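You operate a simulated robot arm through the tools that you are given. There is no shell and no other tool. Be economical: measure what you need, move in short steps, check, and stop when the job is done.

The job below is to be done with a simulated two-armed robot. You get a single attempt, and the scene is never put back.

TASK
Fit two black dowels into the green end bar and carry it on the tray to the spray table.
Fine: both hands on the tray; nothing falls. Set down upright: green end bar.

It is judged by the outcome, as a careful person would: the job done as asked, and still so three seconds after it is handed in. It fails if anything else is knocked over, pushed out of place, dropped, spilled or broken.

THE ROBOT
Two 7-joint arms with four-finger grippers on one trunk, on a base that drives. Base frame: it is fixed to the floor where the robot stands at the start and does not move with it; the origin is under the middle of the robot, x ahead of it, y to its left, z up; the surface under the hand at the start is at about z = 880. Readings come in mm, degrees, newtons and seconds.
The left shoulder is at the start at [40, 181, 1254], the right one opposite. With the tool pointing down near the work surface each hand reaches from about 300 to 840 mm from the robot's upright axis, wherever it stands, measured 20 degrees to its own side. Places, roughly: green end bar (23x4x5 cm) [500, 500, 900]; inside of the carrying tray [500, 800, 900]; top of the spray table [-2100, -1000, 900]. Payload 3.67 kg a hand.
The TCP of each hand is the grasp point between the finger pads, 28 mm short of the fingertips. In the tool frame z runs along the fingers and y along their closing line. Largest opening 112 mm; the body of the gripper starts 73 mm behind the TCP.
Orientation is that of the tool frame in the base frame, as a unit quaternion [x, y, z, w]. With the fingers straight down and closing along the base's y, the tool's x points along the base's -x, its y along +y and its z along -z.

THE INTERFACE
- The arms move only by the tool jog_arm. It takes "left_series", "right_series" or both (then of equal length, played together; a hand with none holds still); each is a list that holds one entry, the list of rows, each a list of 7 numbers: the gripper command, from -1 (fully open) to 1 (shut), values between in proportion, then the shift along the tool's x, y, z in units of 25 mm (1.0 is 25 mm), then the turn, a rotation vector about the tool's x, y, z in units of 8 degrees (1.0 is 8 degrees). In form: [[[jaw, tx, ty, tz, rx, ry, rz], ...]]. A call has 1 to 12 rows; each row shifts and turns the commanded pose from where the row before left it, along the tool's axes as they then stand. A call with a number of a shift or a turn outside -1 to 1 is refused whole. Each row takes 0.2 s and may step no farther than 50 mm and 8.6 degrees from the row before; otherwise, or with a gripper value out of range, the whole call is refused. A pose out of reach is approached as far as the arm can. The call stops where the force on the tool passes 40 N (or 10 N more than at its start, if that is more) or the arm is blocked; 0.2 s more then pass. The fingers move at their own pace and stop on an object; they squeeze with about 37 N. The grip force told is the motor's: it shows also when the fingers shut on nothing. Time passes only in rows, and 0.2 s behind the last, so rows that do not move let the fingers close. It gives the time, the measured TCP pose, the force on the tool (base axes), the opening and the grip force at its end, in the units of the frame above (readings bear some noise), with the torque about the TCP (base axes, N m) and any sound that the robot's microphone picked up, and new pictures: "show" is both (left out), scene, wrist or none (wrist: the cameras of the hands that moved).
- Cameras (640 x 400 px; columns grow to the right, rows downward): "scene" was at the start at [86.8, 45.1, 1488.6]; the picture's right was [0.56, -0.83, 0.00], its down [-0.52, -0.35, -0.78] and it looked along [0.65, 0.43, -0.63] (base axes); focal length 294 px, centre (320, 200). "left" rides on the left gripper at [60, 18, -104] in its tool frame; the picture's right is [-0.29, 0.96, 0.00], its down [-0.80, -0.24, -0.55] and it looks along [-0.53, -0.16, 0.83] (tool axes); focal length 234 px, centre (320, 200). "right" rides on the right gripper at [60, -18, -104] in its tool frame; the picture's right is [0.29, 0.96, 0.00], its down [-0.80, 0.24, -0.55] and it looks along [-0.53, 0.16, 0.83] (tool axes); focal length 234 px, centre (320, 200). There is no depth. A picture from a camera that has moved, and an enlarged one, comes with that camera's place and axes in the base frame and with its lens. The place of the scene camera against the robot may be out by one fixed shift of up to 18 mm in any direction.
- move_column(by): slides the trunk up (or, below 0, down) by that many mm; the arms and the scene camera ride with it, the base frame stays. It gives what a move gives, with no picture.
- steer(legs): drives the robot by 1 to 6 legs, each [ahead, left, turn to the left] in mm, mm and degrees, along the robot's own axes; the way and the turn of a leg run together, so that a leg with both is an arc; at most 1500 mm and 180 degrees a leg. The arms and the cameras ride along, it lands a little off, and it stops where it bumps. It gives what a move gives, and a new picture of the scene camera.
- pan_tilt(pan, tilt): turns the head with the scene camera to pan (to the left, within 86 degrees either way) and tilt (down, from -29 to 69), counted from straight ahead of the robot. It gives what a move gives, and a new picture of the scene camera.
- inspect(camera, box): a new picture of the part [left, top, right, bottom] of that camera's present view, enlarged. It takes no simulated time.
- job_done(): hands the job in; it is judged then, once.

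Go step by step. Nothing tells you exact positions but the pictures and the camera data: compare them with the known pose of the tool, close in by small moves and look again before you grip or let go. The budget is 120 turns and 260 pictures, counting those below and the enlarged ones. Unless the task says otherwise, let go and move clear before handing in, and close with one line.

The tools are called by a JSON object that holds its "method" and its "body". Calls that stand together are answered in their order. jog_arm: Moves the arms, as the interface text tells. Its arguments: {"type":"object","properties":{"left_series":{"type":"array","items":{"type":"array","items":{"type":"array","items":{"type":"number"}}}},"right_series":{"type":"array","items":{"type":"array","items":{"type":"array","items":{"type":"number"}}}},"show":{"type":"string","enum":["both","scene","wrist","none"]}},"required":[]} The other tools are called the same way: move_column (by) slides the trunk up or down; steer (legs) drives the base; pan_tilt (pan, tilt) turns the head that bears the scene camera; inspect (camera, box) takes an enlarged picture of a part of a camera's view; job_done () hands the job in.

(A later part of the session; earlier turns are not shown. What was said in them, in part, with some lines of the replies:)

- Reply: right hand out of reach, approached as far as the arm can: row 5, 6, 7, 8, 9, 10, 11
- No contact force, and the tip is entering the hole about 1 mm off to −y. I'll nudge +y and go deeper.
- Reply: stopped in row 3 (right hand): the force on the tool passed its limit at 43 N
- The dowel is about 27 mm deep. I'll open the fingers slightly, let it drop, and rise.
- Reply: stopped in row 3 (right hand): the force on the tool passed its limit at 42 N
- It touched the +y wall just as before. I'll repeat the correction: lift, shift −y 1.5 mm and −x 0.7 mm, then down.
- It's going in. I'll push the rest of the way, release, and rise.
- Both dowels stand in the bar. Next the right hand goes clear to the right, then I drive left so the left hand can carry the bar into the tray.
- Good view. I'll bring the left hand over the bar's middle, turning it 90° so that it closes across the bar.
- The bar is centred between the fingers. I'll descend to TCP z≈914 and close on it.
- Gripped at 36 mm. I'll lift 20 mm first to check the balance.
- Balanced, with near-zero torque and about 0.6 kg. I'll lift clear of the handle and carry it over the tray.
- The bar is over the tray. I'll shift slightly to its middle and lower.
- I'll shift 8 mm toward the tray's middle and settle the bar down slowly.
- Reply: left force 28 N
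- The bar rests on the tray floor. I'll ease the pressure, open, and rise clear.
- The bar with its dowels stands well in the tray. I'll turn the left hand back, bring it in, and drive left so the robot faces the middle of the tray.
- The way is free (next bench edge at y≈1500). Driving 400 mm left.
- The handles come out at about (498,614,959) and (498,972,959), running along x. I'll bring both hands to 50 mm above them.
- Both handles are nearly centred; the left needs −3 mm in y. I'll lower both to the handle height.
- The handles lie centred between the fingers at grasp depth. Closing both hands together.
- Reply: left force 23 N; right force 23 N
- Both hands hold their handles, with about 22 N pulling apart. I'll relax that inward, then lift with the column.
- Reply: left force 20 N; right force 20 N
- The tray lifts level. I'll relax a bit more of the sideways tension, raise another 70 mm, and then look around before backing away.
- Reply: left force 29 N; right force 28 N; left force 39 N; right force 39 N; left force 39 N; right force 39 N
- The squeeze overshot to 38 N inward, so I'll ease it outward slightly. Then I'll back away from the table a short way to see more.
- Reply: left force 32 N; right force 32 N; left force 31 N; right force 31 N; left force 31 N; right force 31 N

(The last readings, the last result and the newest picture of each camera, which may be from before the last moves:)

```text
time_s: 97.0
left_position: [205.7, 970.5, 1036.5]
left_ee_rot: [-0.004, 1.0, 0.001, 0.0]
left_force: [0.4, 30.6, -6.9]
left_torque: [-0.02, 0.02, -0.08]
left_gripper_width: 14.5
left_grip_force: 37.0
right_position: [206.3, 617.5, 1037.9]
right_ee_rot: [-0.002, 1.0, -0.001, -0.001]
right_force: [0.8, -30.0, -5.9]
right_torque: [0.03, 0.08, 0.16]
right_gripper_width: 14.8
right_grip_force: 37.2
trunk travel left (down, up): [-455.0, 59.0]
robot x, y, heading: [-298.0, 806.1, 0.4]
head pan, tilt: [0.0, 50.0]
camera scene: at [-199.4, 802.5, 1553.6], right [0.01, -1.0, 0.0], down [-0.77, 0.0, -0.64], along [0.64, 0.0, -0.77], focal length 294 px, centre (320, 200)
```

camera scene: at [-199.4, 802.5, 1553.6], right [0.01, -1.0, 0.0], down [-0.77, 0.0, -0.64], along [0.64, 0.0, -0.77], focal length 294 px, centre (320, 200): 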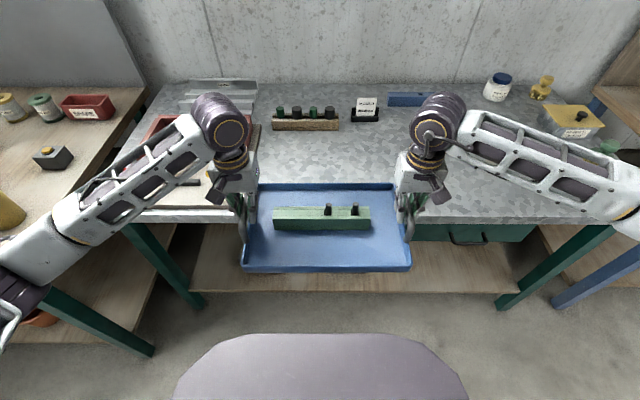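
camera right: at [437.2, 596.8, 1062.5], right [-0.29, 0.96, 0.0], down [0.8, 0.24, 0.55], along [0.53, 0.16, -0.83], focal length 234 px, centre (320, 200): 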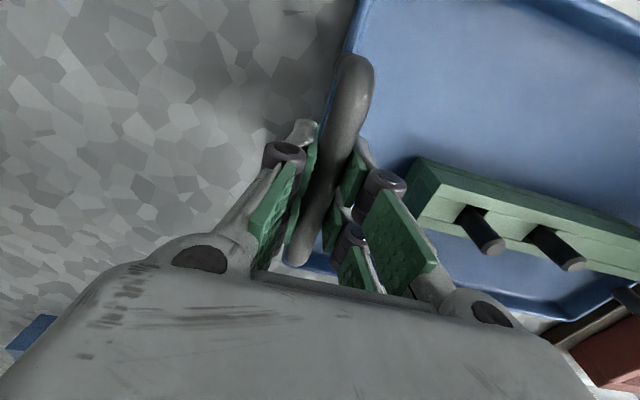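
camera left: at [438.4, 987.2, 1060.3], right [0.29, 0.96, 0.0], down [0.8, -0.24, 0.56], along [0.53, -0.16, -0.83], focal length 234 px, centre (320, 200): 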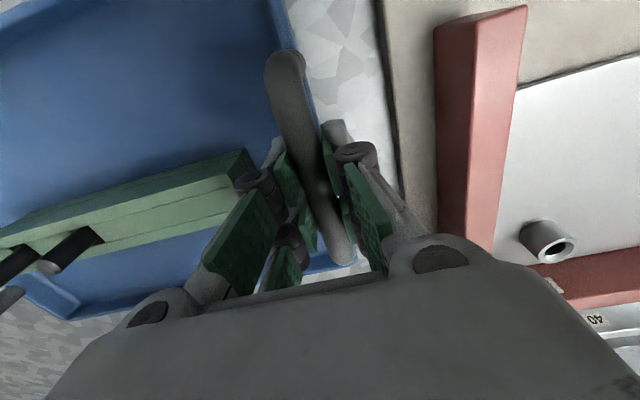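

I'll ease the squeeze a bit more, back up another 150 mm, then turn right 90° in steps to see the room.

{"method": "jog_arm", "body": {"left_series": [[[1, 0, 0.08, 0, 0, 0, 0], [1, 0, 0, 0, 0, 0, 0], [1, 0, 0, 0, 0, 0, 0], [1, 0, 0, 0, 0, 0, 0]]], "right_series": [[[1, 0, -0.08, 0, 0, 0, 0], [1, 0, 0, 0, 0, 0, 0], [1, 0, 0, 0, 0, 0, 0], [1, 0, 0, 0, 0, 0, 0]]], "show": "none"}}

{"method": "pan_tilt", "body": {"pan": -60, "tilt": 25}}

{"method": "steer", "body": {"legs": [[-150, 0, 0], [0, 0, -45]]}}

```text
time_s: 98.0
left_position: [202.4, 970.2, 1036.9]
left_ee_rot: [-0.003, 1.0, 0.0, 0.0]
left_force: [2.3, -21.8, -6.2]
left_torque: [-0.01, 0.18, 0.6]
left_gripper_width: 14.7
left_grip_force: 37.2
right_position: [204.0, 616.9, 1037.2]
right_ee_rot: [-0.004, 1.0, 0.001, -0.001]
right_force: [-1.6, 21.3, -5.3]
right_torque: [-0.01, -0.13, 0.2]
right_gripper_width: 14.7
right_grip_force: 36.6
trunk travel left (down, up): [-455.0, 59.0]
robot x, y, heading: [-296.8, 804.5, 0.3]
head pan, tilt: [0.0, 50.0]
```

```text
time_s: 99.2
left_position: [203.2, 969.9, 1038.6]
left_ee_rot: [-0.003, 1.0, 0.0, 0.0]
left_force: [2.1, -35.6, -5.4]
left_torque: [0.01, -0.09, 0.44]
left_gripper_width: 14.7
left_grip_force: 37.3
right_position: [205.1, 617.3, 1037.5]
right_ee_rot: [-0.004, 1.0, 0.002, 0.0]
right_force: [-1.7, 34.8, -6.7]
right_torque: [-0.1, 0.09, 0.22]
right_gripper_width: 14.4
right_grip_force: 37.1
trunk travel left (down, up): [-455.0, 59.0]
robot x, y, heading: [-298.3, 801.9, 0.3]
head pan, tilt: [-60.0, 25.0]
camera scene: at [-232.8, 722.6, 1591.3], right [-0.86, -0.51, 0.0], down [-0.21, 0.36, -0.91], along [0.46, -0.78, -0.42], focal length 294 px, centre (320, 200)
```

scene: 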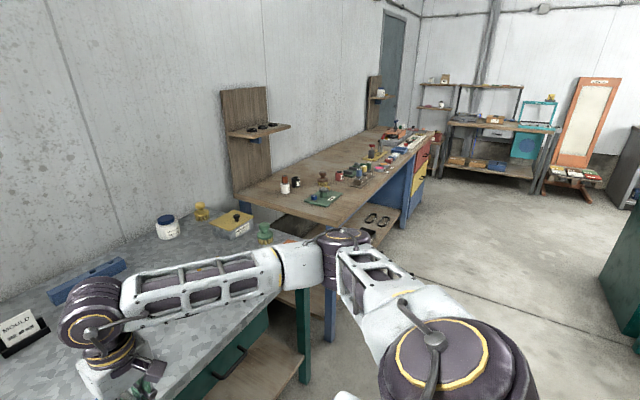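

```text
time_s: 102.9
left_position: [22.4, 570.3, 1037.9]
left_ee_rot: [0.378, 0.926, -0.001, 0.0]
left_force: [-24.4, -26.7, -5.6]
left_torque: [0.05, 0.05, 0.43]
left_gripper_width: 14.4
left_grip_force: 36.9
right_position: [-224.9, 319.2, 1038.6]
right_ee_rot: [0.378, 0.926, 0.0, 0.0]
right_force: [24.8, 26.3, -5.9]
right_torque: [-0.02, 0.0, 0.19]
right_gripper_width: 14.7
right_grip_force: 37.0
trunk travel left (down, up): [-455.0, 59.0]
robot x, y, heading: [-451.4, 806.3, -44.6]
head pan, tilt: [-60.0, 25.0]
camera scene: at [-460.7, 697.2, 1591.4], right [-0.97, 0.25, 0.0], down [0.11, 0.41, -0.91], along [-0.23, -0.88, -0.42], focal length 294 px, centre (320, 200)
```

scene: 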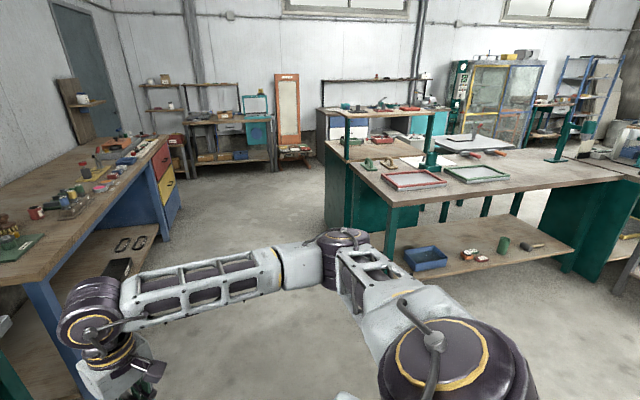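

That wooden bench ahead, near (−2000,−950), must be the spray table. I'll ease the pull slightly and zoom in on its top.

{"method": "jog_arm", "body": {"left_series": [[[1, 0, -0.04, 0, 0, 0, 0], [1, 0, 0, 0, 0, 0, 0], [1, 0, 0, 0, 0, 0, 0], [1, 0, 0, 0, 0, 0, 0]]], "right_series": [[[1, 0, 0.04, 0, 0, 0, 0], [1, 0, 0, 0, 0, 0, 0], [1, 0, 0, 0, 0, 0, 0], [1, 0, 0, 0, 0, 0, 0]]], "show": "none"}}

{"method": "inspect", "body": {"camera": "scene", "box": [320, 80, 640, 280]}}

```text
time_s: 103.9
left_position: [21.7, 570.7, 1036.2]
left_ee_rot: [0.378, 0.926, 0.0, 0.001]
left_force: [10.6, 10.2, -5.1]
left_torque: [0.07, 0.08, -0.07]
left_gripper_width: 14.8
left_grip_force: 37.7
right_position: [-225.6, 319.7, 1037.7]
right_ee_rot: [0.379, 0.926, -0.001, -0.001]
right_force: [-9.6, -10.0, -5.8]
right_torque: [-0.06, -0.06, 0.11]
right_gripper_width: 14.6
right_grip_force: 37.3
trunk travel left (down, up): [-455.0, 59.0]
robot x, y, heading: [-450.2, 801.3, -44.5]
head pan, tilt: [-60.0, 25.0]
```

```text
2.00 times, centred on (480, 180) of scene
camera zoom: at [-460.8, 697.2, 1591.4], right [-0.97, 0.25, 0.0], down [0.11, 0.41, -0.91], along [-0.23, -0.88, -0.42], focal length 588 px, centre (0, 240)
```

zoom: 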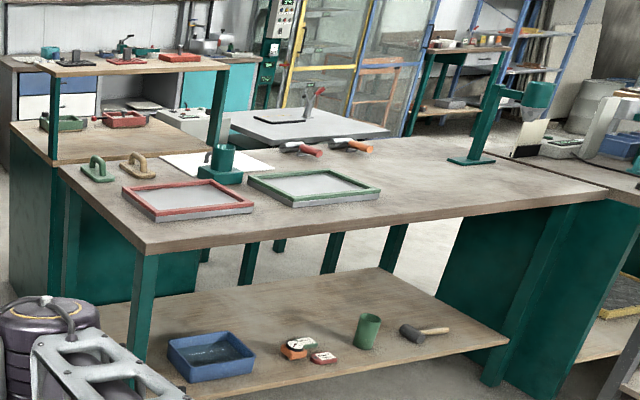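

This bench spans about x −1190…−2900, y −590…−1360, which matches the spray table. There's a free stretch right of the green frame near (−2500,−750). I'll turn to face −y and check the path to the right.

{"method": "steer", "body": {"legs": [[0, 0, -45.4]]}}

{"method": "pan_tilt", "body": {"pan": -80, "tilt": 25}}

```text
time_s: 106.6
left_position: [-283.8, 305.5, 1037.7]
left_ee_rot: [0.705, 0.709, -0.001, 0.001]
left_force: [32.5, -0.1, -7.4]
left_torque: [0.0, 0.06, -0.04]
left_gripper_width: 14.7
left_grip_force: 36.9
right_position: [-635.3, 303.7, 1038.4]
right_ee_rot: [0.706, 0.709, 0.001, 0.0]
right_force: [-33.0, -0.5, -5.7]
right_torque: [0.04, -0.01, 0.02]
right_gripper_width: 14.7
right_grip_force: 36.5
trunk travel left (down, up): [-455.0, 59.0]
robot x, y, heading: [-448.1, 808.5, -89.5]
head pan, tilt: [-60.0, 25.0]
camera scene: at [-532.5, 733.5, 1591.4], right [-0.5, 0.86, 0.0], down [0.36, 0.21, -0.91], along [-0.78, -0.46, -0.42], focal length 294 px, centre (320, 200)
```

scene: 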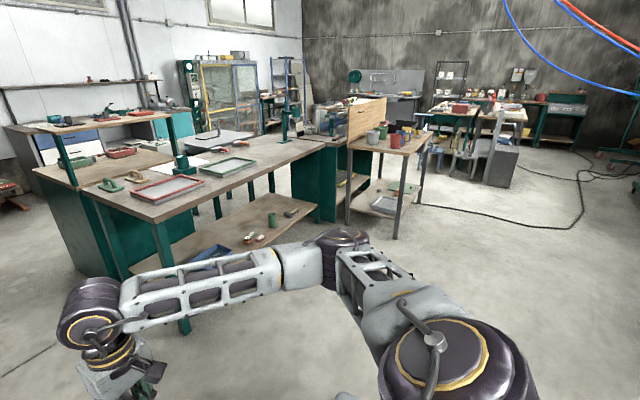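

```text
time_s: 107.4
left_position: [-283.3, 304.1, 1036.6]
left_ee_rot: [0.704, 0.71, -0.001, 0.001]
left_force: [2.5, 0.9, -5.9]
left_torque: [0.01, 0.01, -0.07]
left_gripper_width: 14.5
left_grip_force: 36.9
right_position: [-635.3, 304.0, 1037.7]
right_ee_rot: [0.705, 0.709, -0.001, 0.0]
right_force: [-1.9, 0.0, -5.6]
right_torque: [0.03, 0.01, 0.1]
right_gripper_width: 14.4
right_grip_force: 37.5
trunk travel left (down, up): [-455.0, 59.0]
robot x, y, heading: [-449.4, 805.3, -89.7]
head pan, tilt: [-80.0, 25.0]
camera scene: at [-543.7, 763.4, 1591.4], right [-0.18, 0.98, 0.0], down [0.42, 0.08, -0.91], along [-0.89, -0.16, -0.42], focal length 294 px, centre (320, 200)
```

scene: 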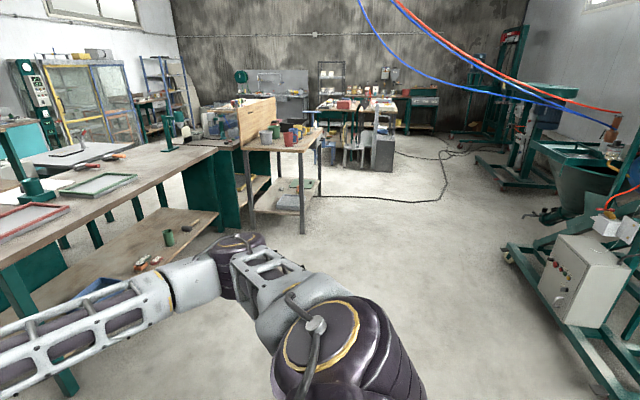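

The floor is clear to the right. I'll strafe diagonally to about (−2500, 200), still short of the table.

{"method": "steer", "body": {"legs": [[300, -1025, 0], [300, -1025, 0]]}}

{"method": "pan_tilt", "body": {"pan": 0, "tilt": 35}}

```text
time_s: 118.1
left_position: [-2355.1, -294.9, 1037.4]
left_ee_rot: [0.707, 0.707, 0.0, 0.001]
left_force: [4.8, -0.2, -6.1]
left_torque: [0.0, 0.02, -0.14]
left_gripper_width: 14.7
left_grip_force: 37.4
right_position: [-2707.8, -294.0, 1037.7]
right_ee_rot: [0.708, 0.707, 0.001, -0.001]
right_force: [-5.3, -0.6, -6.0]
right_torque: [0.06, -0.02, 0.08]
right_gripper_width: 14.7
right_grip_force: 37.2
trunk travel left (down, up): [-455.0, 59.0]
robot x, y, heading: [-2517.7, 205.1, -90.1]
head pan, tilt: [-80.0, 25.0]
camera scene: at [-2612.1, 164.6, 1591.4], right [-0.17, 0.99, 0.0], down [0.42, 0.07, -0.91], along [-0.89, -0.15, -0.42], focal length 294 px, centre (320, 200)
```

scene: 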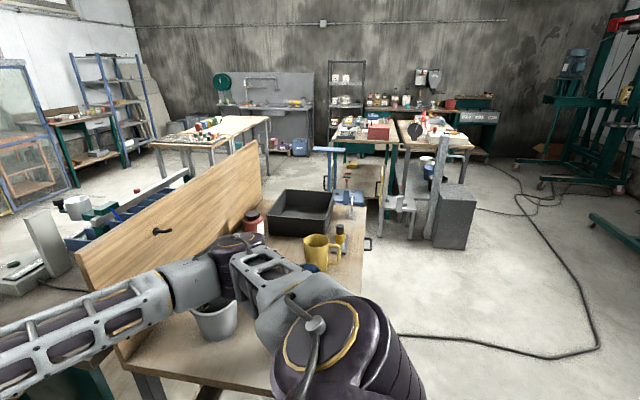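

```text
time_s: 119.6
left_position: [-2355.5, -295.8, 1036.6]
left_ee_rot: [0.707, 0.707, 0.0, 0.002]
left_force: [0.8, 0.0, -6.4]
left_torque: [0.02, 0.01, -0.1]
left_gripper_width: 14.5
left_grip_force: 37.1
right_position: [-2706.9, -293.6, 1036.6]
right_ee_rot: [0.708, 0.706, 0.001, 0.0]
right_force: [-1.5, 1.2, -6.3]
right_torque: [0.01, 0.02, 0.09]
right_gripper_width: 14.4
right_grip_force: 36.6
trunk travel left (down, up): [-455.0, 59.0]
robot x, y, heading: [-2518.1, 205.7, -89.9]
head pan, tilt: [0.0, 35.0]
camera scene: at [-2521.9, 92.3, 1575.6], right [-1.0, 0.0, 0.0], down [0.0, 0.57, -0.82], along [0.0, -0.82, -0.57], focal length 294 px, centre (320, 200)
```

scene: 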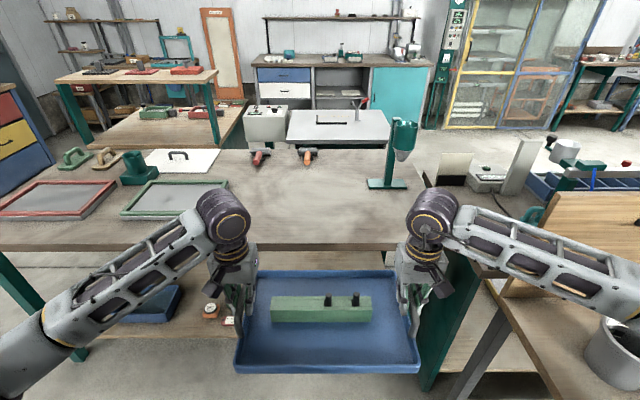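

The side table's upright board ends near x≈−3075, so I'll keep the right elbow clear of it. I'll shift 160 mm left (tray centre x≈−2370, between the green frame and the board), then go ahead over the table.

{"method": "steer", "body": {"legs": [[0, 160, 0], [250, 0, 0]]}}

```text
time_s: 122.4
left_position: [-2196.1, -531.1, 1037.2]
left_ee_rot: [0.71, 0.705, 0.0, 0.001]
left_force: [1.1, 0.1, -5.8]
left_torque: [0.03, 0.0, -0.08]
left_gripper_width: 14.7
left_grip_force: 37.0
right_position: [-2547.7, -526.6, 1037.9]
right_ee_rot: [0.709, 0.705, 0.0, -0.001]
right_force: [-1.7, 0.7, -7.0]
right_torque: [0.03, 0.02, 0.11]
right_gripper_width: 14.5
right_grip_force: 36.9
trunk travel left (down, up): [-455.0, 59.0]
robot x, y, heading: [-2353.4, -30.8, -90.4]
head pan, tilt: [0.0, 35.0]
camera scene: at [-2359.1, -141.9, 1575.7], right [-1.0, 0.01, 0.0], down [0.0, 0.57, -0.82], along [-0.01, -0.82, -0.57], focal length 294 px, centre (320, 200)
```

scene: 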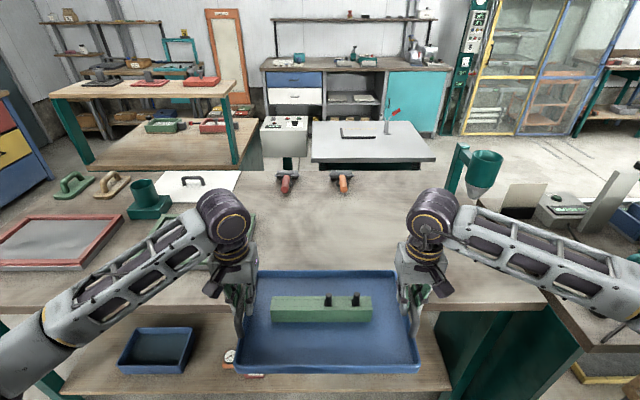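

The tray is clear of everything. I'll go ahead 220 mm and check by looking down.

{"method": "steer", "body": {"legs": [[220, 0, 0]]}}

{"method": "pan_tilt", "body": {"pan": 15, "tilt": 50}}

{"method": "pan_tilt", "body": {"pan": -25, "tilt": 50}}

```text
time_s: 124.1
left_position: [-2196.1, -743.3, 1037.8]
left_ee_rot: [0.709, 0.705, 0.001, 0.002]
left_force: [1.3, 0.1, -6.5]
left_torque: [0.09, 0.0, -0.03]
left_gripper_width: 14.5
left_grip_force: 37.2
right_position: [-2550.2, -738.8, 1037.5]
right_ee_rot: [0.709, 0.705, 0.0, 0.0]
right_force: [0.3, -0.1, -5.9]
right_torque: [-0.05, 0.06, 0.11]
right_gripper_width: 14.9
right_grip_force: 37.6
trunk travel left (down, up): [-455.0, 59.0]
robot x, y, heading: [-2355.6, -239.3, -90.7]
head pan, tilt: [0.0, 35.0]
camera scene: at [-2361.2, -352.7, 1575.7], right [-1.0, 0.01, 0.0], down [0.0, 0.57, -0.82], along [-0.01, -0.82, -0.57], focal length 294 px, centre (320, 200)
```

scene: 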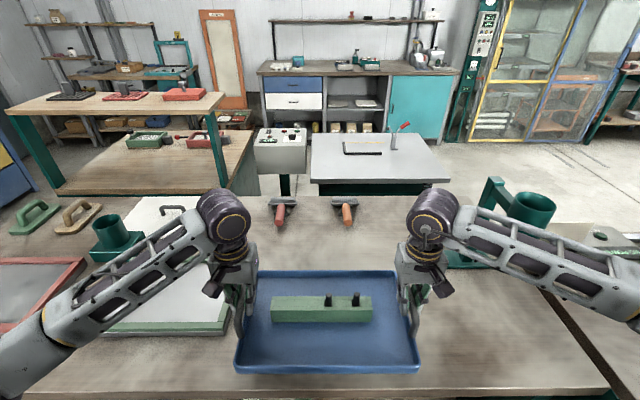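

```text
time_s: 124.9
left_position: [-2197.5, -743.6, 1035.6]
left_ee_rot: [0.71, 0.705, 0.001, 0.0]
left_force: [0.1, -0.7, -5.9]
left_torque: [-0.02, -0.03, -0.05]
left_gripper_width: 14.6
left_grip_force: 36.7
right_position: [-2549.9, -740.0, 1037.6]
right_ee_rot: [0.709, 0.705, 0.002, -0.002]
right_force: [-0.6, -0.1, -7.1]
right_torque: [0.03, 0.02, 0.05]
right_gripper_width: 15.0
right_grip_force: 37.1
trunk travel left (down, up): [-455.0, 59.0]
robot x, y, heading: [-2357.9, -237.8, -90.3]
head pan, tilt: [15.0, 50.0]
camera scene: at [-2341.4, -342.1, 1553.8], right [-0.97, -0.25, 0.0], down [-0.19, 0.74, -0.64], along [0.16, -0.62, -0.77], focal length 294 px, centre (320, 200)
```

scene: 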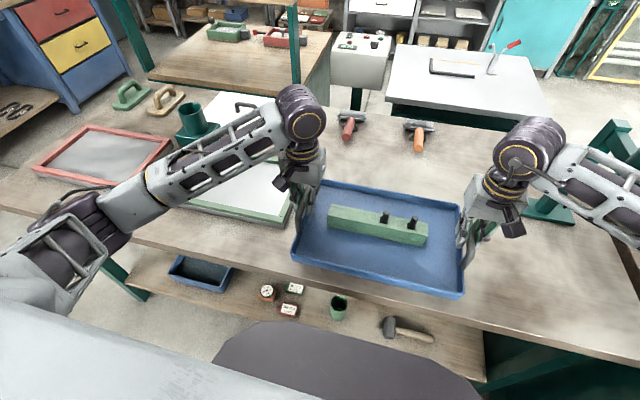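

```text
time_s: 126.0
left_position: [-2197.0, -743.7, 1036.1]
left_ee_rot: [0.71, 0.704, 0.0, 0.0]
left_force: [0.3, -0.4, -6.9]
left_torque: [0.07, 0.02, -0.02]
left_gripper_width: 14.3
left_grip_force: 36.6
right_position: [-2549.3, -739.3, 1037.7]
right_ee_rot: [0.709, 0.705, 0.001, 0.0]
right_force: [-0.9, 0.6, -6.0]
right_torque: [-0.01, 0.0, 0.05]
right_gripper_width: 14.4
right_grip_force: 37.0
trunk travel left (down, up): [-455.0, 59.0]
robot x, y, heading: [-2356.0, -243.1, -90.5]
head pan, tilt: [-25.0, 50.0]
camera scene: at [-2393.6, -336.0, 1553.8], right [-0.9, 0.43, 0.0], down [0.33, 0.69, -0.64], along [-0.28, -0.58, -0.77], focal length 294 px, centre (320, 200)
```

scene: 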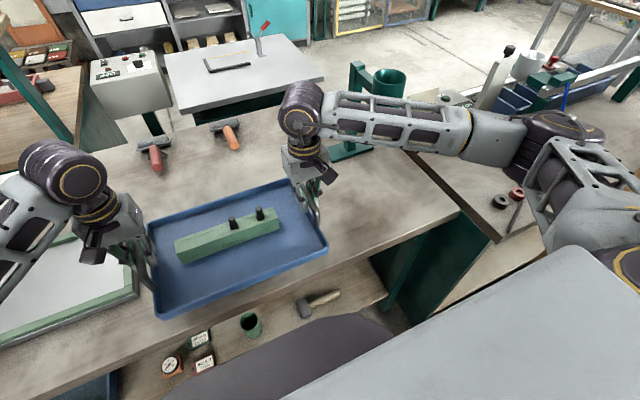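

I'll nudge 50 mm further ahead and 40 mm right for margin to the table edge and the green frame, then look again.

{"method": "steer", "body": {"legs": [[50, -40, 0]]}}

{"method": "pan_tilt", "body": {"pan": 10, "tilt": 55}}

```text
time_s: 127.0
left_position: [-2233.7, -788.8, 1036.9]
left_ee_rot: [0.709, 0.706, -0.001, 0.001]
left_force: [0.9, 0.9, -5.9]
left_torque: [-0.07, 0.02, -0.08]
left_gripper_width: 14.8
left_grip_force: 37.8
right_position: [-2586.6, -785.7, 1039.3]
right_ee_rot: [0.709, 0.706, -0.001, -0.001]
right_force: [0.3, 0.1, -5.9]
right_torque: [0.03, 0.02, -0.01]
right_gripper_width: 14.8
right_grip_force: 37.1
trunk travel left (down, up): [-455.0, 59.0]
robot x, y, heading: [-2390.2, -291.3, -90.4]
head pan, tilt: [-25.0, 50.0]
camera scene: at [-2430.5, -380.5, 1554.2], right [-0.9, 0.43, 0.0], down [0.33, 0.69, -0.64], along [-0.28, -0.58, -0.76], focal length 294 px, centre (320, 200)
```

scene: 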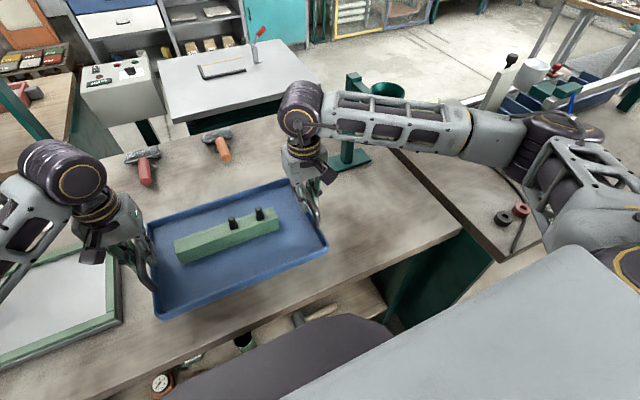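

```text
time_s: 128.0
left_position: [-2235.5, -790.8, 1036.5]
left_ee_rot: [0.709, 0.705, 0.0, 0.001]
left_force: [0.3, -0.2, -6.8]
left_torque: [-0.03, 0.06, -0.05]
left_gripper_width: 14.6
left_grip_force: 36.8
right_position: [-2587.7, -787.2, 1038.7]
right_ee_rot: [0.709, 0.705, 0.0, -0.001]
right_force: [-1.6, -0.1, -5.8]
right_torque: [0.06, 0.05, -0.09]
right_gripper_width: 14.7
right_grip_force: 37.0
trunk travel left (down, up): [-455.0, 59.0]
robot x, y, heading: [-2394.5, -292.5, -90.5]
head pan, tilt: [10.0, 55.0]
camera scene: at [-2387.6, -384.9, 1547.5], right [-0.99, -0.17, 0.0], down [-0.14, 0.81, -0.57], along [0.09, -0.57, -0.82], focal length 294 px, centre (320, 200)
```

scene: 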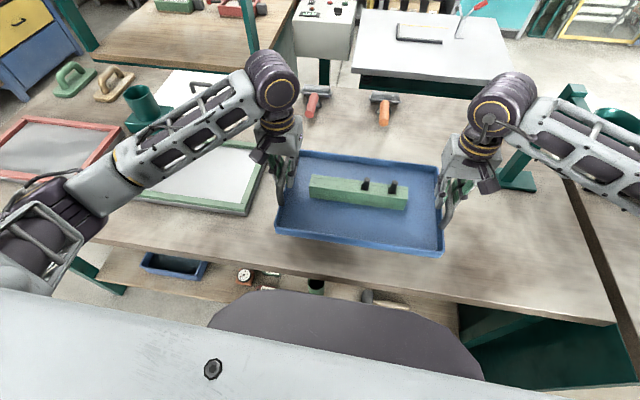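

A good spot. I'll lower with the column, first 45 mm.

{"method": "move_column", "body": {"by": -45}}

{"method": "pan_tilt", "body": {"pan": 0, "tilt": 50}}

```text
time_s: 128.8
left_position: [-2236.8, -791.9, 991.2]
left_ee_rot: [0.709, 0.705, 0.0, 0.0]
left_force: [0.8, -1.0, -6.0]
left_torque: [0.05, 0.01, 0.01]
left_gripper_width: 14.7
left_grip_force: 37.2
right_position: [-2589.3, -787.3, 991.1]
right_ee_rot: [0.709, 0.705, 0.001, 0.0]
right_force: [-0.6, 0.6, -6.4]
right_torque: [-0.05, -0.01, -0.04]
right_gripper_width: 14.6
right_grip_force: 36.7
trunk travel left (down, up): [-410.0, 104.0]
robot x, y, heading: [-2395.5, -289.6, -90.4]
head pan, tilt: [10.0, 55.0]
```

```text
time_s: 129.6
left_position: [-2236.6, -790.8, 991.0]
left_ee_rot: [0.709, 0.706, 0.0, 0.001]
left_force: [0.4, -0.3, -5.9]
left_torque: [0.04, -0.06, -0.05]
left_gripper_width: 14.7
left_grip_force: 36.9
right_position: [-2587.7, -787.2, 992.0]
right_ee_rot: [0.709, 0.705, 0.001, -0.001]
right_force: [0.2, 0.0, -6.1]
right_torque: [0.0, -0.01, -0.03]
right_gripper_width: 14.9
right_grip_force: 36.6
trunk travel left (down, up): [-410.0, 104.0]
robot x, y, heading: [-2397.0, -288.2, -90.6]
head pan, tilt: [0.0, 50.0]
camera scene: at [-2401.0, -391.8, 1508.1], right [-1.0, 0.01, 0.0], down [0.0, 0.77, -0.64], along [0.0, -0.64, -0.77], focal length 294 px, centre (320, 200)
```

scene: 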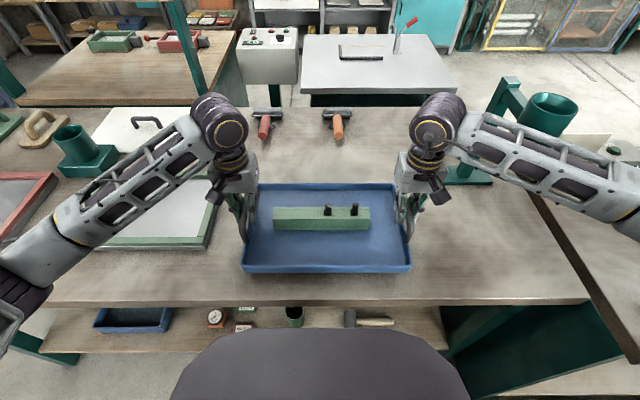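

{"method": "move_column", "body": {"by": -10}}

{"method": "inspect", "body": {"camera": "scene", "box": [200, 150, 440, 300]}}

```text
time_s: 130.1
left_position: [-2237.2, -790.5, 980.7]
left_ee_rot: [0.709, 0.705, 0.001, 0.0]
left_force: [0.3, 0.4, -5.0]
left_torque: [0.04, 0.03, -0.03]
left_gripper_width: 14.7
left_grip_force: 36.8
right_position: [-2587.8, -788.1, 982.1]
right_ee_rot: [0.709, 0.705, 0.001, 0.0]
right_force: [0.0, -0.1, -6.1]
right_torque: [0.0, 0.01, -0.05]
right_gripper_width: 14.7
right_grip_force: 36.8
trunk travel left (down, up): [-400.0, 114.0]
robot x, y, heading: [-2395.7, -289.1, -90.5]
head pan, tilt: [0.0, 50.0]
```

```text
2.67 times, centred on (320, 225) of scene
camera zoom: at [-2401.1, -392.2, 1497.9], right [-1.0, 0.01, 0.0], down [0.01, 0.77, -0.64], along [0.0, -0.64, -0.77], focal length 784 px, centre (320, 133)
```

zoom: 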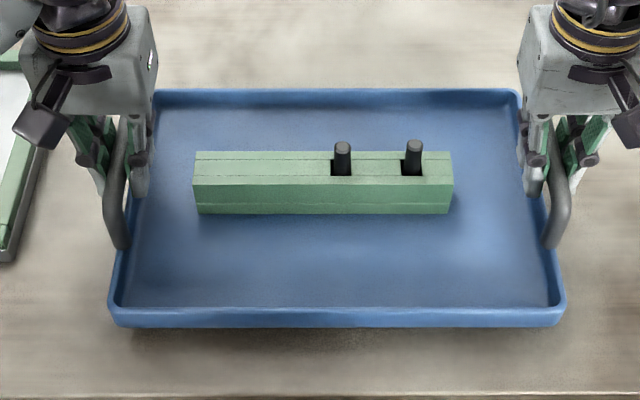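

Still hanging a few mm above. I'll lower in small steps.

{"method": "move_column", "body": {"by": -6}}

{"method": "move_column", "body": {"by": -4}}

{"method": "move_column", "body": {"by": -4}}

```text
time_s: 130.7
left_position: [-2235.4, -791.9, 974.2]
left_ee_rot: [0.709, 0.705, 0.0, 0.001]
left_force: [0.5, 0.1, -6.9]
left_torque: [0.05, -0.02, -0.05]
left_gripper_width: 14.7
left_grip_force: 37.1
right_position: [-2588.0, -788.4, 976.8]
right_ee_rot: [0.709, 0.705, 0.001, -0.001]
right_force: [-0.4, -0.4, -6.1]
right_torque: [0.01, 0.0, -0.03]
right_gripper_width: 14.5
right_grip_force: 37.1
trunk travel left (down, up): [-394.0, 120.0]
robot x, y, heading: [-2393.5, -291.4, -90.3]
head pan, tilt: [0.0, 50.0]
```

```text
time_s: 131.2
left_position: [-2237.8, -791.5, 969.7]
left_ee_rot: [0.708, 0.706, 0.001, 0.0]
left_force: [-0.4, -0.6, -5.6]
left_torque: [-0.03, -0.03, -0.03]
left_gripper_width: 14.4
left_grip_force: 36.5
right_position: [-2587.8, -787.9, 971.8]
right_ee_rot: [0.709, 0.705, 0.002, -0.001]
right_force: [-0.8, -1.0, -6.0]
right_torque: [0.03, 0.0, -0.03]
right_gripper_width: 14.8
right_grip_force: 36.5
trunk travel left (down, up): [-390.0, 124.0]
robot x, y, heading: [-2395.7, -291.4, -90.3]
head pan, tilt: [0.0, 50.0]
```

```text
time_s: 131.7
left_position: [-2237.1, -792.2, 966.8]
left_ee_rot: [0.709, 0.706, 0.001, 0.001]
left_force: [-0.7, 0.1, -5.2]
left_torque: [-0.01, -0.02, -0.06]
left_gripper_width: 14.5
left_grip_force: 37.6
right_position: [-2587.9, -788.4, 966.4]
right_ee_rot: [0.709, 0.705, 0.001, -0.001]
right_force: [-0.2, 0.3, -6.3]
right_torque: [0.06, 0.02, -0.02]
right_gripper_width: 14.4
right_grip_force: 36.7
trunk travel left (down, up): [-386.0, 128.0]
robot x, y, heading: [-2395.1, -288.9, -90.4]
head pan, tilt: [0.0, 50.0]
```

{"method": "move_column", "body": {"by": -4}}

{"method": "move_column", "body": {"by": -3}}

{"method": "inspect", "body": {"camera": "scene", "box": [200, 150, 440, 300]}}

```text
time_s: 132.3
left_position: [-2237.7, -792.1, 961.9]
left_ee_rot: [0.709, 0.705, 0.0, 0.001]
left_force: [0.2, 0.3, -6.2]
left_torque: [-0.02, 0.01, -0.1]
left_gripper_width: 14.9
left_grip_force: 37.5
right_position: [-2589.0, -787.9, 963.8]
right_ee_rot: [0.709, 0.705, 0.002, -0.001]
right_force: [0.2, 0.2, -5.9]
right_torque: [0.02, -0.01, -0.03]
right_gripper_width: 14.5
right_grip_force: 36.8
trunk travel left (down, up): [-382.0, 132.0]
robot x, y, heading: [-2391.1, -290.7, -90.5]
head pan, tilt: [0.0, 50.0]
```

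```text
time_s: 132.8
left_position: [-2236.6, -790.6, 959.5]
left_ee_rot: [0.709, 0.705, 0.001, 0.001]
left_force: [0.9, 0.4, -5.9]
left_torque: [0.03, 0.02, -0.05]
left_gripper_width: 14.7
left_grip_force: 36.6
right_position: [-2587.6, -788.4, 961.8]
right_ee_rot: [0.709, 0.705, -0.001, 0.0]
right_force: [0.2, 0.2, -6.3]
right_torque: [0.02, 0.05, 0.01]
right_gripper_width: 14.5
right_grip_force: 36.9
trunk travel left (down, up): [-379.0, 135.0]
robot x, y, heading: [-2394.9, -286.9, -90.5]
head pan, tilt: [0.0, 50.0]
```

```text
2.67 times, centred on (320, 225) of scene
camera zoom: at [-2401.1, -392.2, 1476.7], right [-1.0, 0.01, 0.0], down [0.01, 0.77, -0.64], along [0.0, -0.64, -0.77], focal length 784 px, centre (320, 133)
```

zoom: 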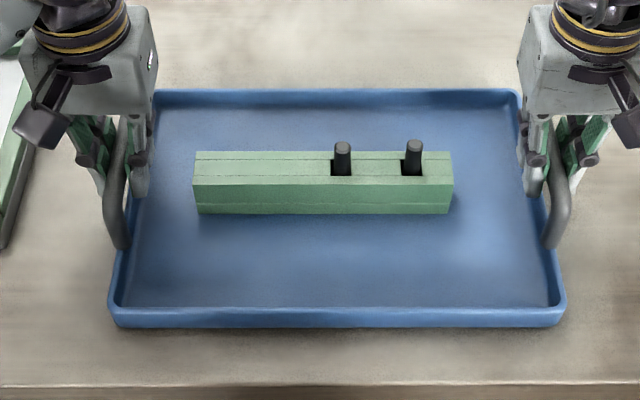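

{"method": "move_column", "body": {"by": -3}}

{"method": "move_column", "body": {"by": -2}}

{"method": "move_column", "body": {"by": -2}}

```text
time_s: 133.3
left_position: [-2236.8, -790.0, 957.7]
left_ee_rot: [0.708, 0.706, 0.001, 0.001]
left_force: [1.2, 0.7, -0.6]
left_torque: [-0.28, 0.01, -0.09]
left_gripper_width: 14.5
left_grip_force: 36.4
right_position: [-2588.1, -788.3, 958.2]
right_ee_rot: [0.709, 0.705, 0.0, 0.0]
right_force: [-0.3, -0.1, -4.3]
right_torque: [-0.59, -0.03, -0.02]
right_gripper_width: 14.5
right_grip_force: 37.4
trunk travel left (down, up): [-376.0, 138.0]
robot x, y, heading: [-2397.3, -289.0, -90.5]
head pan, tilt: [0.0, 50.0]
```

```text
time_s: 133.8
left_position: [-2236.5, -790.5, 957.2]
left_ee_rot: [0.708, 0.706, -0.002, 0.002]
left_force: [2.4, -4.0, 17.5]
left_torque: [0.68, -0.03, -0.13]
left_gripper_width: 14.5
left_grip_force: 37.1
right_position: [-2587.9, -787.2, 958.3]
right_ee_rot: [0.709, 0.705, 0.0, 0.001]
right_force: [-2.5, -5.0, 12.9]
right_torque: [0.98, 0.01, 0.07]
right_gripper_width: 14.5
right_grip_force: 37.3
trunk travel left (down, up): [-374.0, 140.0]
robot x, y, heading: [-2394.9, -291.7, -90.1]
head pan, tilt: [0.0, 50.0]
```

```text
time_s: 134.3
left_position: [-2236.9, -790.7, 956.0]
left_ee_rot: [0.709, 0.705, -0.001, 0.003]
left_force: [3.0, -8.0, 26.5]
left_torque: [-0.2, 0.01, -0.39]
left_gripper_width: 14.5
left_grip_force: 37.1
right_position: [-2588.9, -788.1, 957.3]
right_ee_rot: [0.709, 0.705, -0.002, 0.002]
right_force: [-2.4, -6.6, 25.2]
right_torque: [-0.14, -0.01, 0.14]
right_gripper_width: 14.6
right_grip_force: 37.5
trunk travel left (down, up): [-372.0, 142.0]
robot x, y, heading: [-2397.1, -290.7, -90.5]
head pan, tilt: [0.0, 50.0]
```

Set down. I'll raise the column 2 mm to relieve the pressure, then open both hands to the same moderate width.

{"method": "move_column", "body": {"by": 2.5}}

{"method": "jog_arm", "body": {"left_series": [[[0.7, 0, 0, 0, 0, 0, 0], [0.4, 0, 0, 0, 0, 0, 0], [0.15, 0, 0, 0, 0, 0, 0], [0.15, 0, 0, 0, 0, 0, 0]]], "right_series": [[[0.7, 0, 0, 0, 0, 0, 0], [0.4, 0, 0, 0, 0, 0, 0], [0.15, 0, 0, 0, 0, 0, 0], [0.15, 0, 0, 0, 0, 0, 0]]], "show": "both"}}

```text
time_s: 134.9
left_position: [-2237.2, -790.7, 955.1]
left_ee_rot: [0.709, 0.706, 0.0, 0.001]
left_force: [-0.3, -6.5, 10.5]
left_torque: [-0.62, 0.02, -0.02]
left_gripper_width: 14.4
left_grip_force: 36.7
right_position: [-2588.2, -786.2, 957.3]
right_ee_rot: [0.709, 0.705, 0.001, -0.001]
right_force: [-1.8, -8.2, 14.0]
right_torque: [-0.64, -0.01, -0.02]
right_gripper_width: 14.4
right_grip_force: 36.8
trunk travel left (down, up): [-374.0, 139.0]
robot x, y, heading: [-2396.2, -292.1, -90.7]
head pan, tilt: [0.0, 50.0]
```

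```text
time_s: 135.9
left_position: [-2235.4, -791.5, 955.8]
left_ee_rot: [0.709, 0.705, 0.0, 0.001]
left_force: [-0.3, -0.7, -0.1]
left_torque: [0.02, -0.01, 0.02]
left_gripper_width: 47.6
left_grip_force: 0.0
right_position: [-2587.7, -786.5, 956.3]
right_ee_rot: [0.709, 0.706, 0.001, 0.0]
right_force: [0.2, -0.4, 0.9]
right_torque: [0.02, -0.01, 0.03]
right_gripper_width: 47.5
right_grip_force: 0.1
trunk travel left (down, up): [-374.0, 139.0]
robot x, y, heading: [-2394.7, -289.1, -90.5]
head pan, tilt: [0.0, 50.0]
camera scene: at [-2401.1, -390.8, 1472.3], right [-1.0, 0.01, 0.0], down [0.01, 0.77, -0.64], along [0.0, -0.64, -0.77], focal length 294 px, centre (320, 200)
camera right: at [-2607.0, -728.1, 1061.2], right [0.96, 0.28, 0.0], down [0.24, -0.8, 0.55], along [0.16, -0.53, -0.83], focal length 234 px, centre (320, 200)
camera left: at [-2219.2, -730.1, 1058.7], right [0.96, -0.29, 0.0], down [-0.24, -0.8, 0.55], along [-0.16, -0.53, -0.83], focal length 234 px, centre (320, 200)
```

scene: 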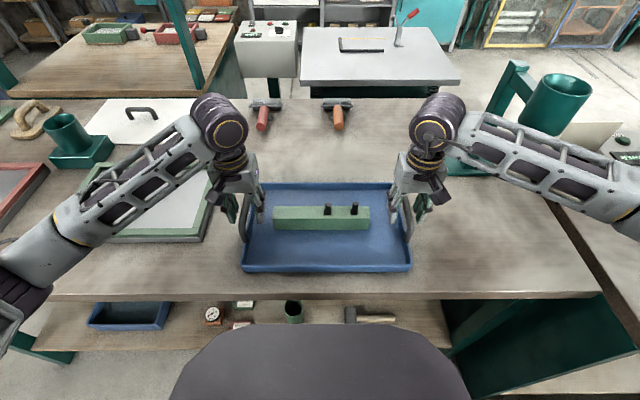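
right: 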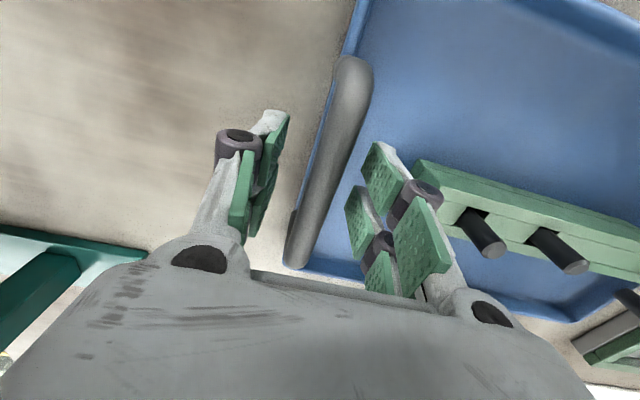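
left: 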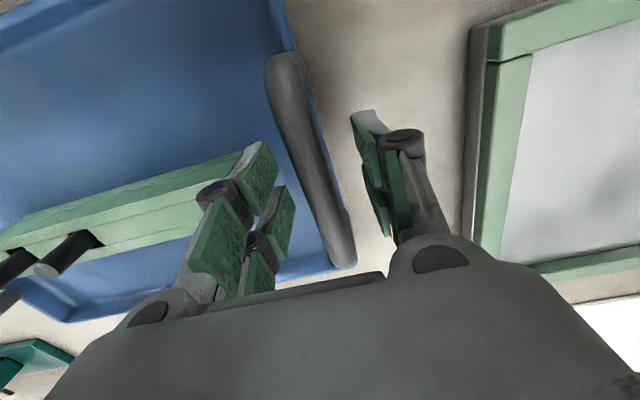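

Both hands are open and clear of the handles. I'll raise them straight up and check.

{"method": "jog_arm", "body": {"left_series": [[[0.15, 0, 0, -0.4, 0, 0, 0], [0.15, 0, 0, -0.8, 0, 0, 0], [0.15, 0, 0, -0.8, 0, 0, 0], [0.15, 0, 0, -0.8, 0, 0, 0], [0.15, 0, 0, -0.8, 0, 0, 0], [0.15, 0, 0, -0.8, 0, 0, 0], [0.15, 0, 0, 0, 0, 0, 0]]], "right_series": [[[0.15, 0, 0, -0.4, 0, 0, 0], [0.15, 0, 0, -0.8, 0, 0, 0], [0.15, 0, 0, -0.8, 0, 0, 0], [0.15, 0, 0, -0.8, 0, 0, 0], [0.15, 0, 0, -0.8, 0, 0, 0], [0.15, 0, 0, -0.8, 0, 0, 0], [0.15, 0, 0, 0, 0, 0, 0]]], "show": "scene"}}

{"method": "inspect", "body": {"camera": "scene", "box": [200, 150, 440, 300]}}

```text
time_s: 137.5
left_position: [-2236.4, -790.4, 1065.7]
left_ee_rot: [0.709, 0.706, 0.0, 0.001]
left_force: [-0.1, 0.5, 0.7]
left_torque: [-0.04, -0.02, 0.0]
left_gripper_width: 47.7
left_grip_force: 0.0
right_position: [-2588.8, -789.4, 1066.3]
right_ee_rot: [0.709, 0.706, 0.001, 0.0]
right_force: [-0.4, 0.0, 0.2]
right_torque: [0.01, 0.0, 0.01]
right_gripper_width: 47.8
right_grip_force: 0.0
trunk travel left (down, up): [-374.0, 139.0]
robot x, y, heading: [-2397.1, -291.2, -90.5]
head pan, tilt: [0.0, 50.0]
camera scene: at [-2401.1, -391.0, 1472.3], right [-1.0, 0.01, 0.0], down [0.01, 0.77, -0.64], along [0.0, -0.64, -0.77], focal length 294 px, centre (320, 200)
```

scene: 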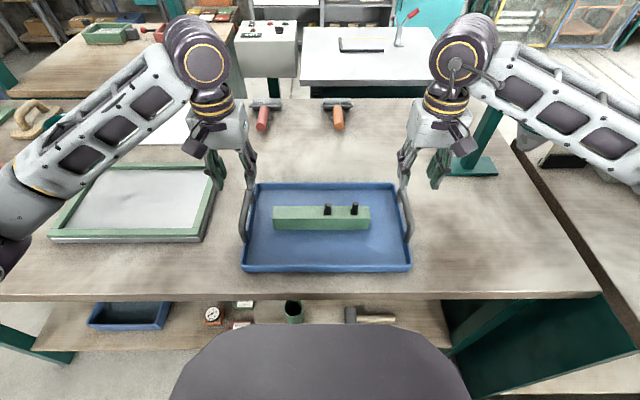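

```text
2.67 times, centred on (320, 225) of scene
camera zoom: at [-2401.1, -391.0, 1472.3], right [-1.0, 0.01, 0.0], down [0.01, 0.77, -0.64], along [0.0, -0.64, -0.77], focal length 784 px, centre (320, 133)
```

zoom: 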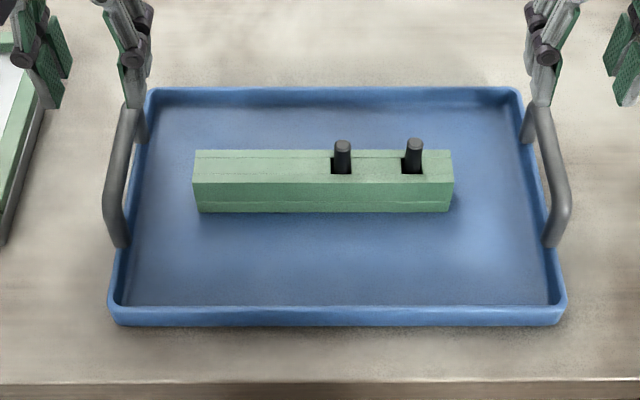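

The tray and bar stand well. The dowels may not be fully seated, as they protrude as far as when I released them, so I'll press each gently with closed right-hand fingertips. First I'll hover over dowel A.

{"method": "jog_arm", "body": {"right_series": [[[1, -0.04, 0.88, 0, 0, 0, 0], [1, -0.04, 0.88, 0, 0, 0, 0], [1, -0.04, 0.88, 0, 0, 0, 0], [1, -0.04, 0.88, 0, 0, 0, 0], [1, -0.04, 0.88, 0, 0, 0, 0], [1, 0, 0, 0.8, 0, 0, 0], [1, 0, 0, 0.4, 0, 0, 0], [1, 0, 0, 0, 0, 0, 0]]], "show": "wrist"}}

{"method": "inspect", "body": {"camera": "scene", "box": [280, 150, 420, 250]}}

{"method": "inspect", "body": {"camera": "right", "box": [240, 90, 400, 190]}}

```text
time_s: 139.3
left_position: [-2235.0, -790.0, 1065.1]
left_ee_rot: [0.709, 0.706, 0.001, 0.001]
left_force: [-0.1, 0.1, -0.7]
left_torque: [0.01, -0.01, 0.0]
left_gripper_width: 47.6
left_grip_force: 0.1
right_position: [-2479.5, -792.2, 1036.3]
right_ee_rot: [0.709, 0.706, 0.001, 0.0]
right_force: [-0.2, 0.0, 0.0]
right_torque: [0.01, 0.0, -0.01]
right_gripper_width: 0.1
right_grip_force: 35.9
trunk travel left (down, up): [-374.0, 139.0]
robot x, y, heading: [-2398.3, -291.7, -90.2]
head pan, tilt: [0.0, 50.0]
camera right: at [-2497.1, -733.2, 1141.9], right [0.96, 0.28, 0.0], down [0.24, -0.8, 0.55], along [0.16, -0.53, -0.83], focal length 234 px, centre (320, 200)
```

right: 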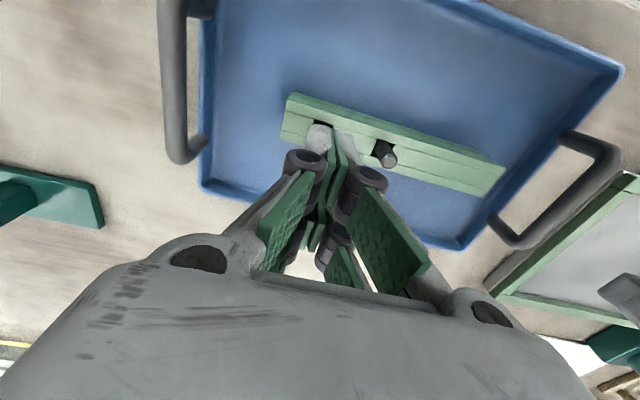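

```text
4.00 times, centred on (350, 200) of scene
camera zoom: at [-2400.8, -390.9, 1472.4], right [-1.0, 0.01, 0.0], down [0.01, 0.77, -0.64], along [0.0, -0.64, -0.77], focal length 1177 px, centre (200, 200)
```

zoom: 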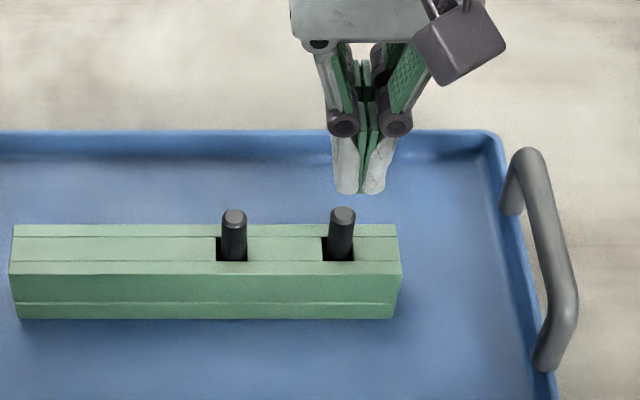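

```text
4.00 times, centred on (320, 140) of right
camera zoom: at [-2497.1, -733.2, 1141.9], right [0.96, 0.28, 0.0], down [0.24, -0.8, 0.55], along [0.16, -0.53, -0.83], focal length 937 px, centre (320, 440)
```

zoom: 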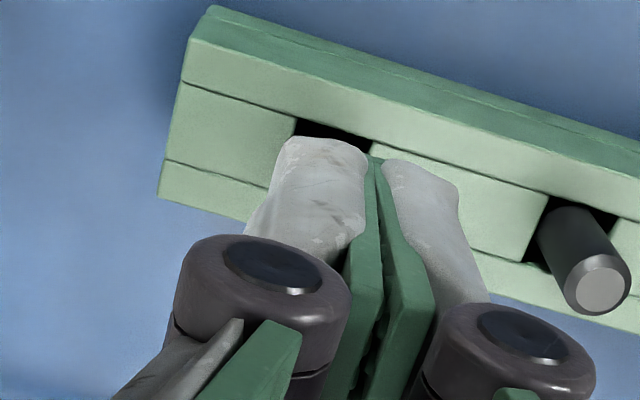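

Looking closely, each finger is two prongs with a gap in the middle, so I'll press with the near prong. I'll shift the hand 17 mm away and 3.5 mm left, then lower to just above the dowel.

{"method": "jog_arm", "body": {"right_series": [[[1, -0.68, 0.14, 0, 0, 0, 0], [1, 0, 0, 0.7, 0, 0, 0], [1, 0, 0, 0.6, 0, 0, 0], [1, 0, 0, 0, 0, 0, 0]]], "show": "none"}}

{"method": "inspect", "body": {"camera": "scene", "box": [320, 170, 400, 220]}}

{"method": "inspect", "body": {"camera": "right", "box": [240, 90, 400, 190]}}

```text
time_s: 140.3
left_position: [-2236.5, -790.3, 1064.6]
left_ee_rot: [0.709, 0.705, 0.001, 0.002]
left_force: [0.6, -0.7, 0.2]
left_torque: [0.02, -0.01, 0.0]
left_gripper_width: 47.4
left_grip_force: 0.2
right_position: [-2476.2, -810.0, 1003.5]
right_ee_rot: [0.708, 0.706, 0.001, -0.001]
right_force: [0.0, 0.2, -0.4]
right_torque: [-0.03, -0.01, 0.0]
right_gripper_width: 0.1
right_grip_force: 35.9
trunk travel left (down, up): [-374.0, 139.0]
robot x, y, heading: [-2398.2, -293.1, -90.2]
head pan, tilt: [0.0, 50.0]
```

```text
8.00 times, centred on (360, 195) of scene
camera zoom: at [-2400.8, -391.1, 1472.3], right [-1.0, 0.01, 0.0], down [0.01, 0.77, -0.64], along [0.0, -0.64, -0.77], focal length 2353 px, centre (0, 240)
```

zoom: 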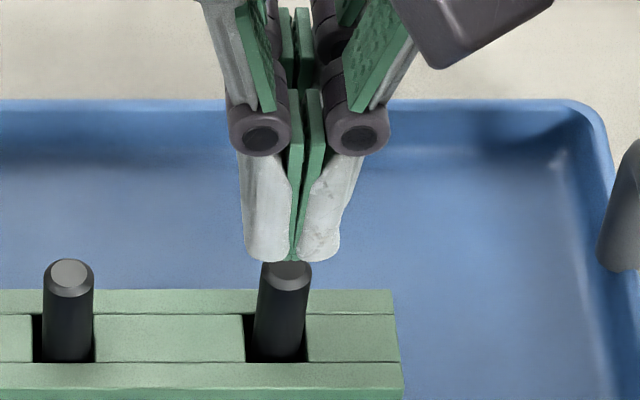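

```text
4.00 times, centred on (320, 140) of right
camera zoom: at [-2494.8, -750.5, 1108.2], right [0.96, 0.28, 0.0], down [0.24, -0.8, 0.55], along [0.16, -0.53, -0.83], focal length 937 px, centre (320, 440)
```

zoom: 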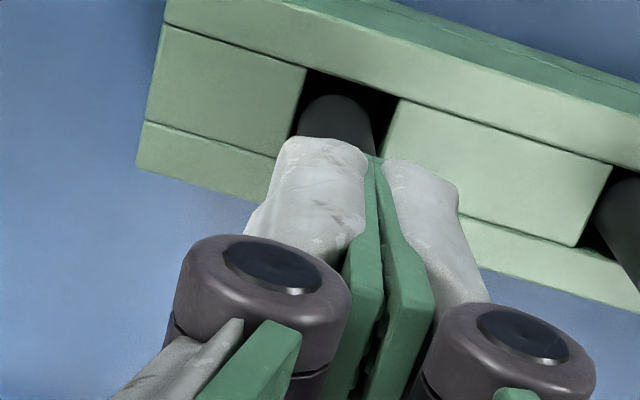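

Near prong is over dowel A. I'll press down slowly.

{"method": "jog_arm", "body": {"right_series": [[[1, 0, 0, 0.16, 0, 0, 0], [1, 0, 0, 0.16, 0, 0, 0], [1, 0, 0, 0.12, 0, 0, 0], [1, 0, 0, 0.08, 0, 0, 0], [1, 0, 0, 0.08, 0, 0, 0], [1, 0, 0, 0.08, 0, 0, 0], [1, 0, 0, 0.08, 0, 0, 0], [1, 0, 0, 0.08, 0, 0, 0]]], "show": "none"}}

{"method": "inspect", "body": {"camera": "scene", "box": [320, 170, 400, 220]}}

```text
time_s: 142.1
left_position: [-2235.6, -788.5, 1067.4]
left_ee_rot: [0.709, 0.705, -0.001, 0.002]
left_force: [0.4, 0.1, 0.9]
left_torque: [-0.04, -0.02, 0.01]
left_gripper_width: 47.3
left_grip_force: 0.1
right_position: [-2473.9, -808.9, 987.2]
right_ee_rot: [0.709, 0.705, -0.001, 0.003]
right_force: [-0.2, -1.6, 37.6]
right_torque: [0.43, 0.08, -0.02]
right_gripper_width: 5.8
right_grip_force: 35.6
trunk travel left (down, up): [-374.0, 139.0]
robot x, y, heading: [-2397.0, -291.3, -90.5]
head pan, tilt: [0.0, 50.0]
```

```text
8.00 times, centred on (360, 195) of scene
camera zoom: at [-2400.6, -387.9, 1472.9], right [-1.0, 0.01, 0.0], down [0.01, 0.76, -0.64], along [0.0, -0.64, -0.76], focal length 2353 px, centre (0, 240)
```

zoom: 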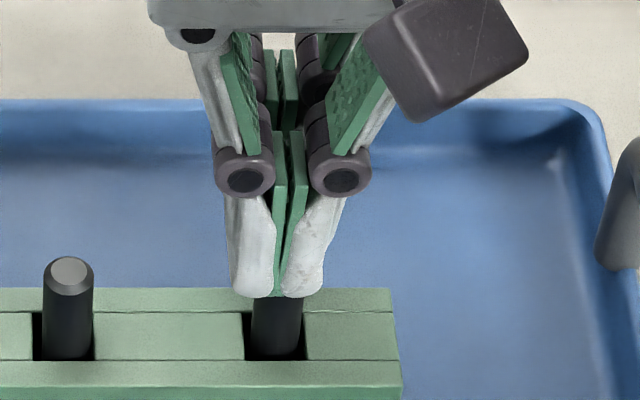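

At 38 N the dowel does not go deeper, so it is seated on the hole's bottom. I'll lift off and check that nothing shifted.

{"method": "jog_arm", "body": {"right_series": [[[1, 0, 0, -0.4, 0, 0, 0], [1, 0, 0, -0.8, 0, 0, 0], [1, 0, 0, -0.8, 0, 0, 0], [1, 0, 0, -0.8, 0, 0, 0], [1, 0, -0.8, -0.6, 0, 0, 0], [1, 0, -0.8, 0, 0, 0, 0], [1, 0, -0.8, 0, 0, 0, 0], [1, 0, -0.8, 0, 0, 0, 0], [1, 0, -0.8, 0, 0, 0, 0], [1, 0, -0.8, 0, 0, 0, 0]]], "show": "scene"}}

{"method": "inspect", "body": {"camera": "scene", "box": [220, 150, 420, 280]}}

```text
time_s: 144.3
left_position: [-2235.9, -790.3, 1064.6]
left_ee_rot: [0.709, 0.705, 0.0, 0.001]
left_force: [-0.4, 0.2, -0.2]
left_torque: [-0.02, 0.0, -0.01]
left_gripper_width: 47.6
left_grip_force: 0.1
right_position: [-2596.4, -807.3, 1066.1]
right_ee_rot: [0.709, 0.705, 0.001, -0.001]
right_force: [-0.3, 0.1, -1.1]
right_torque: [0.01, -0.02, 0.0]
right_gripper_width: 0.0
right_grip_force: 35.8
trunk travel left (down, up): [-374.0, 139.0]
robot x, y, heading: [-2391.0, -286.9, -90.2]
head pan, tilt: [0.0, 50.0]
camera scene: at [-2401.9, -390.4, 1472.4], right [-1.0, 0.01, 0.0], down [0.01, 0.77, -0.64], along [0.0, -0.64, -0.77], focal length 294 px, centre (320, 200)
```

scene: 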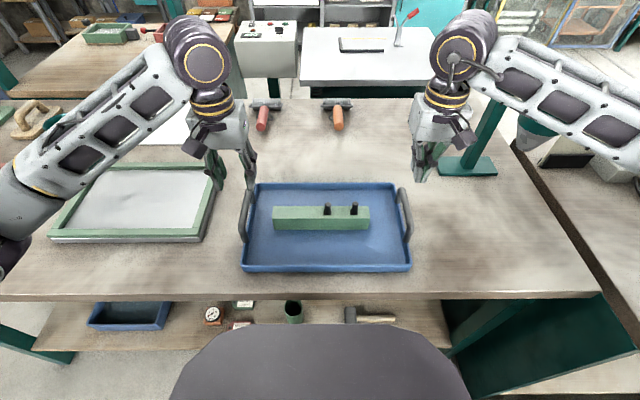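

```text
3.08 times, centred on (320, 215) of scene
camera zoom: at [-2401.9, -390.4, 1472.4], right [-1.0, 0.01, 0.0], down [0.01, 0.77, -0.64], along [0.0, -0.64, -0.77], focal length 905 px, centre (320, 154)
```

zoom: 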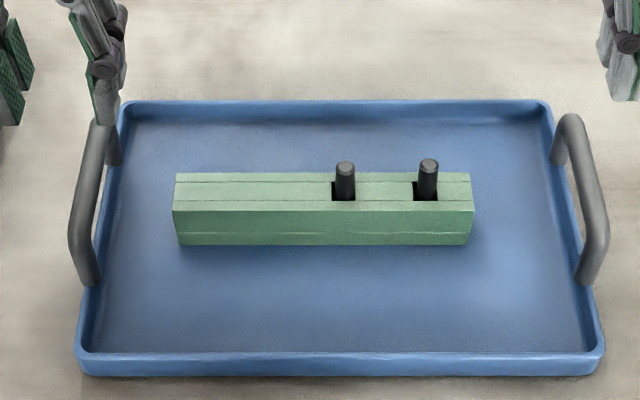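

The bar stands upright in the tray on the spray table, both dowels are seated, and the hands are clear. I'm handing in.

{"method": "job_done", "body": {}}

```text
The job is handed in.
```

Both black dowels are fitted in the green end bar. The bar stands upright in its tray on the spray table, carried there with both hands on the handles and nothing dropped.
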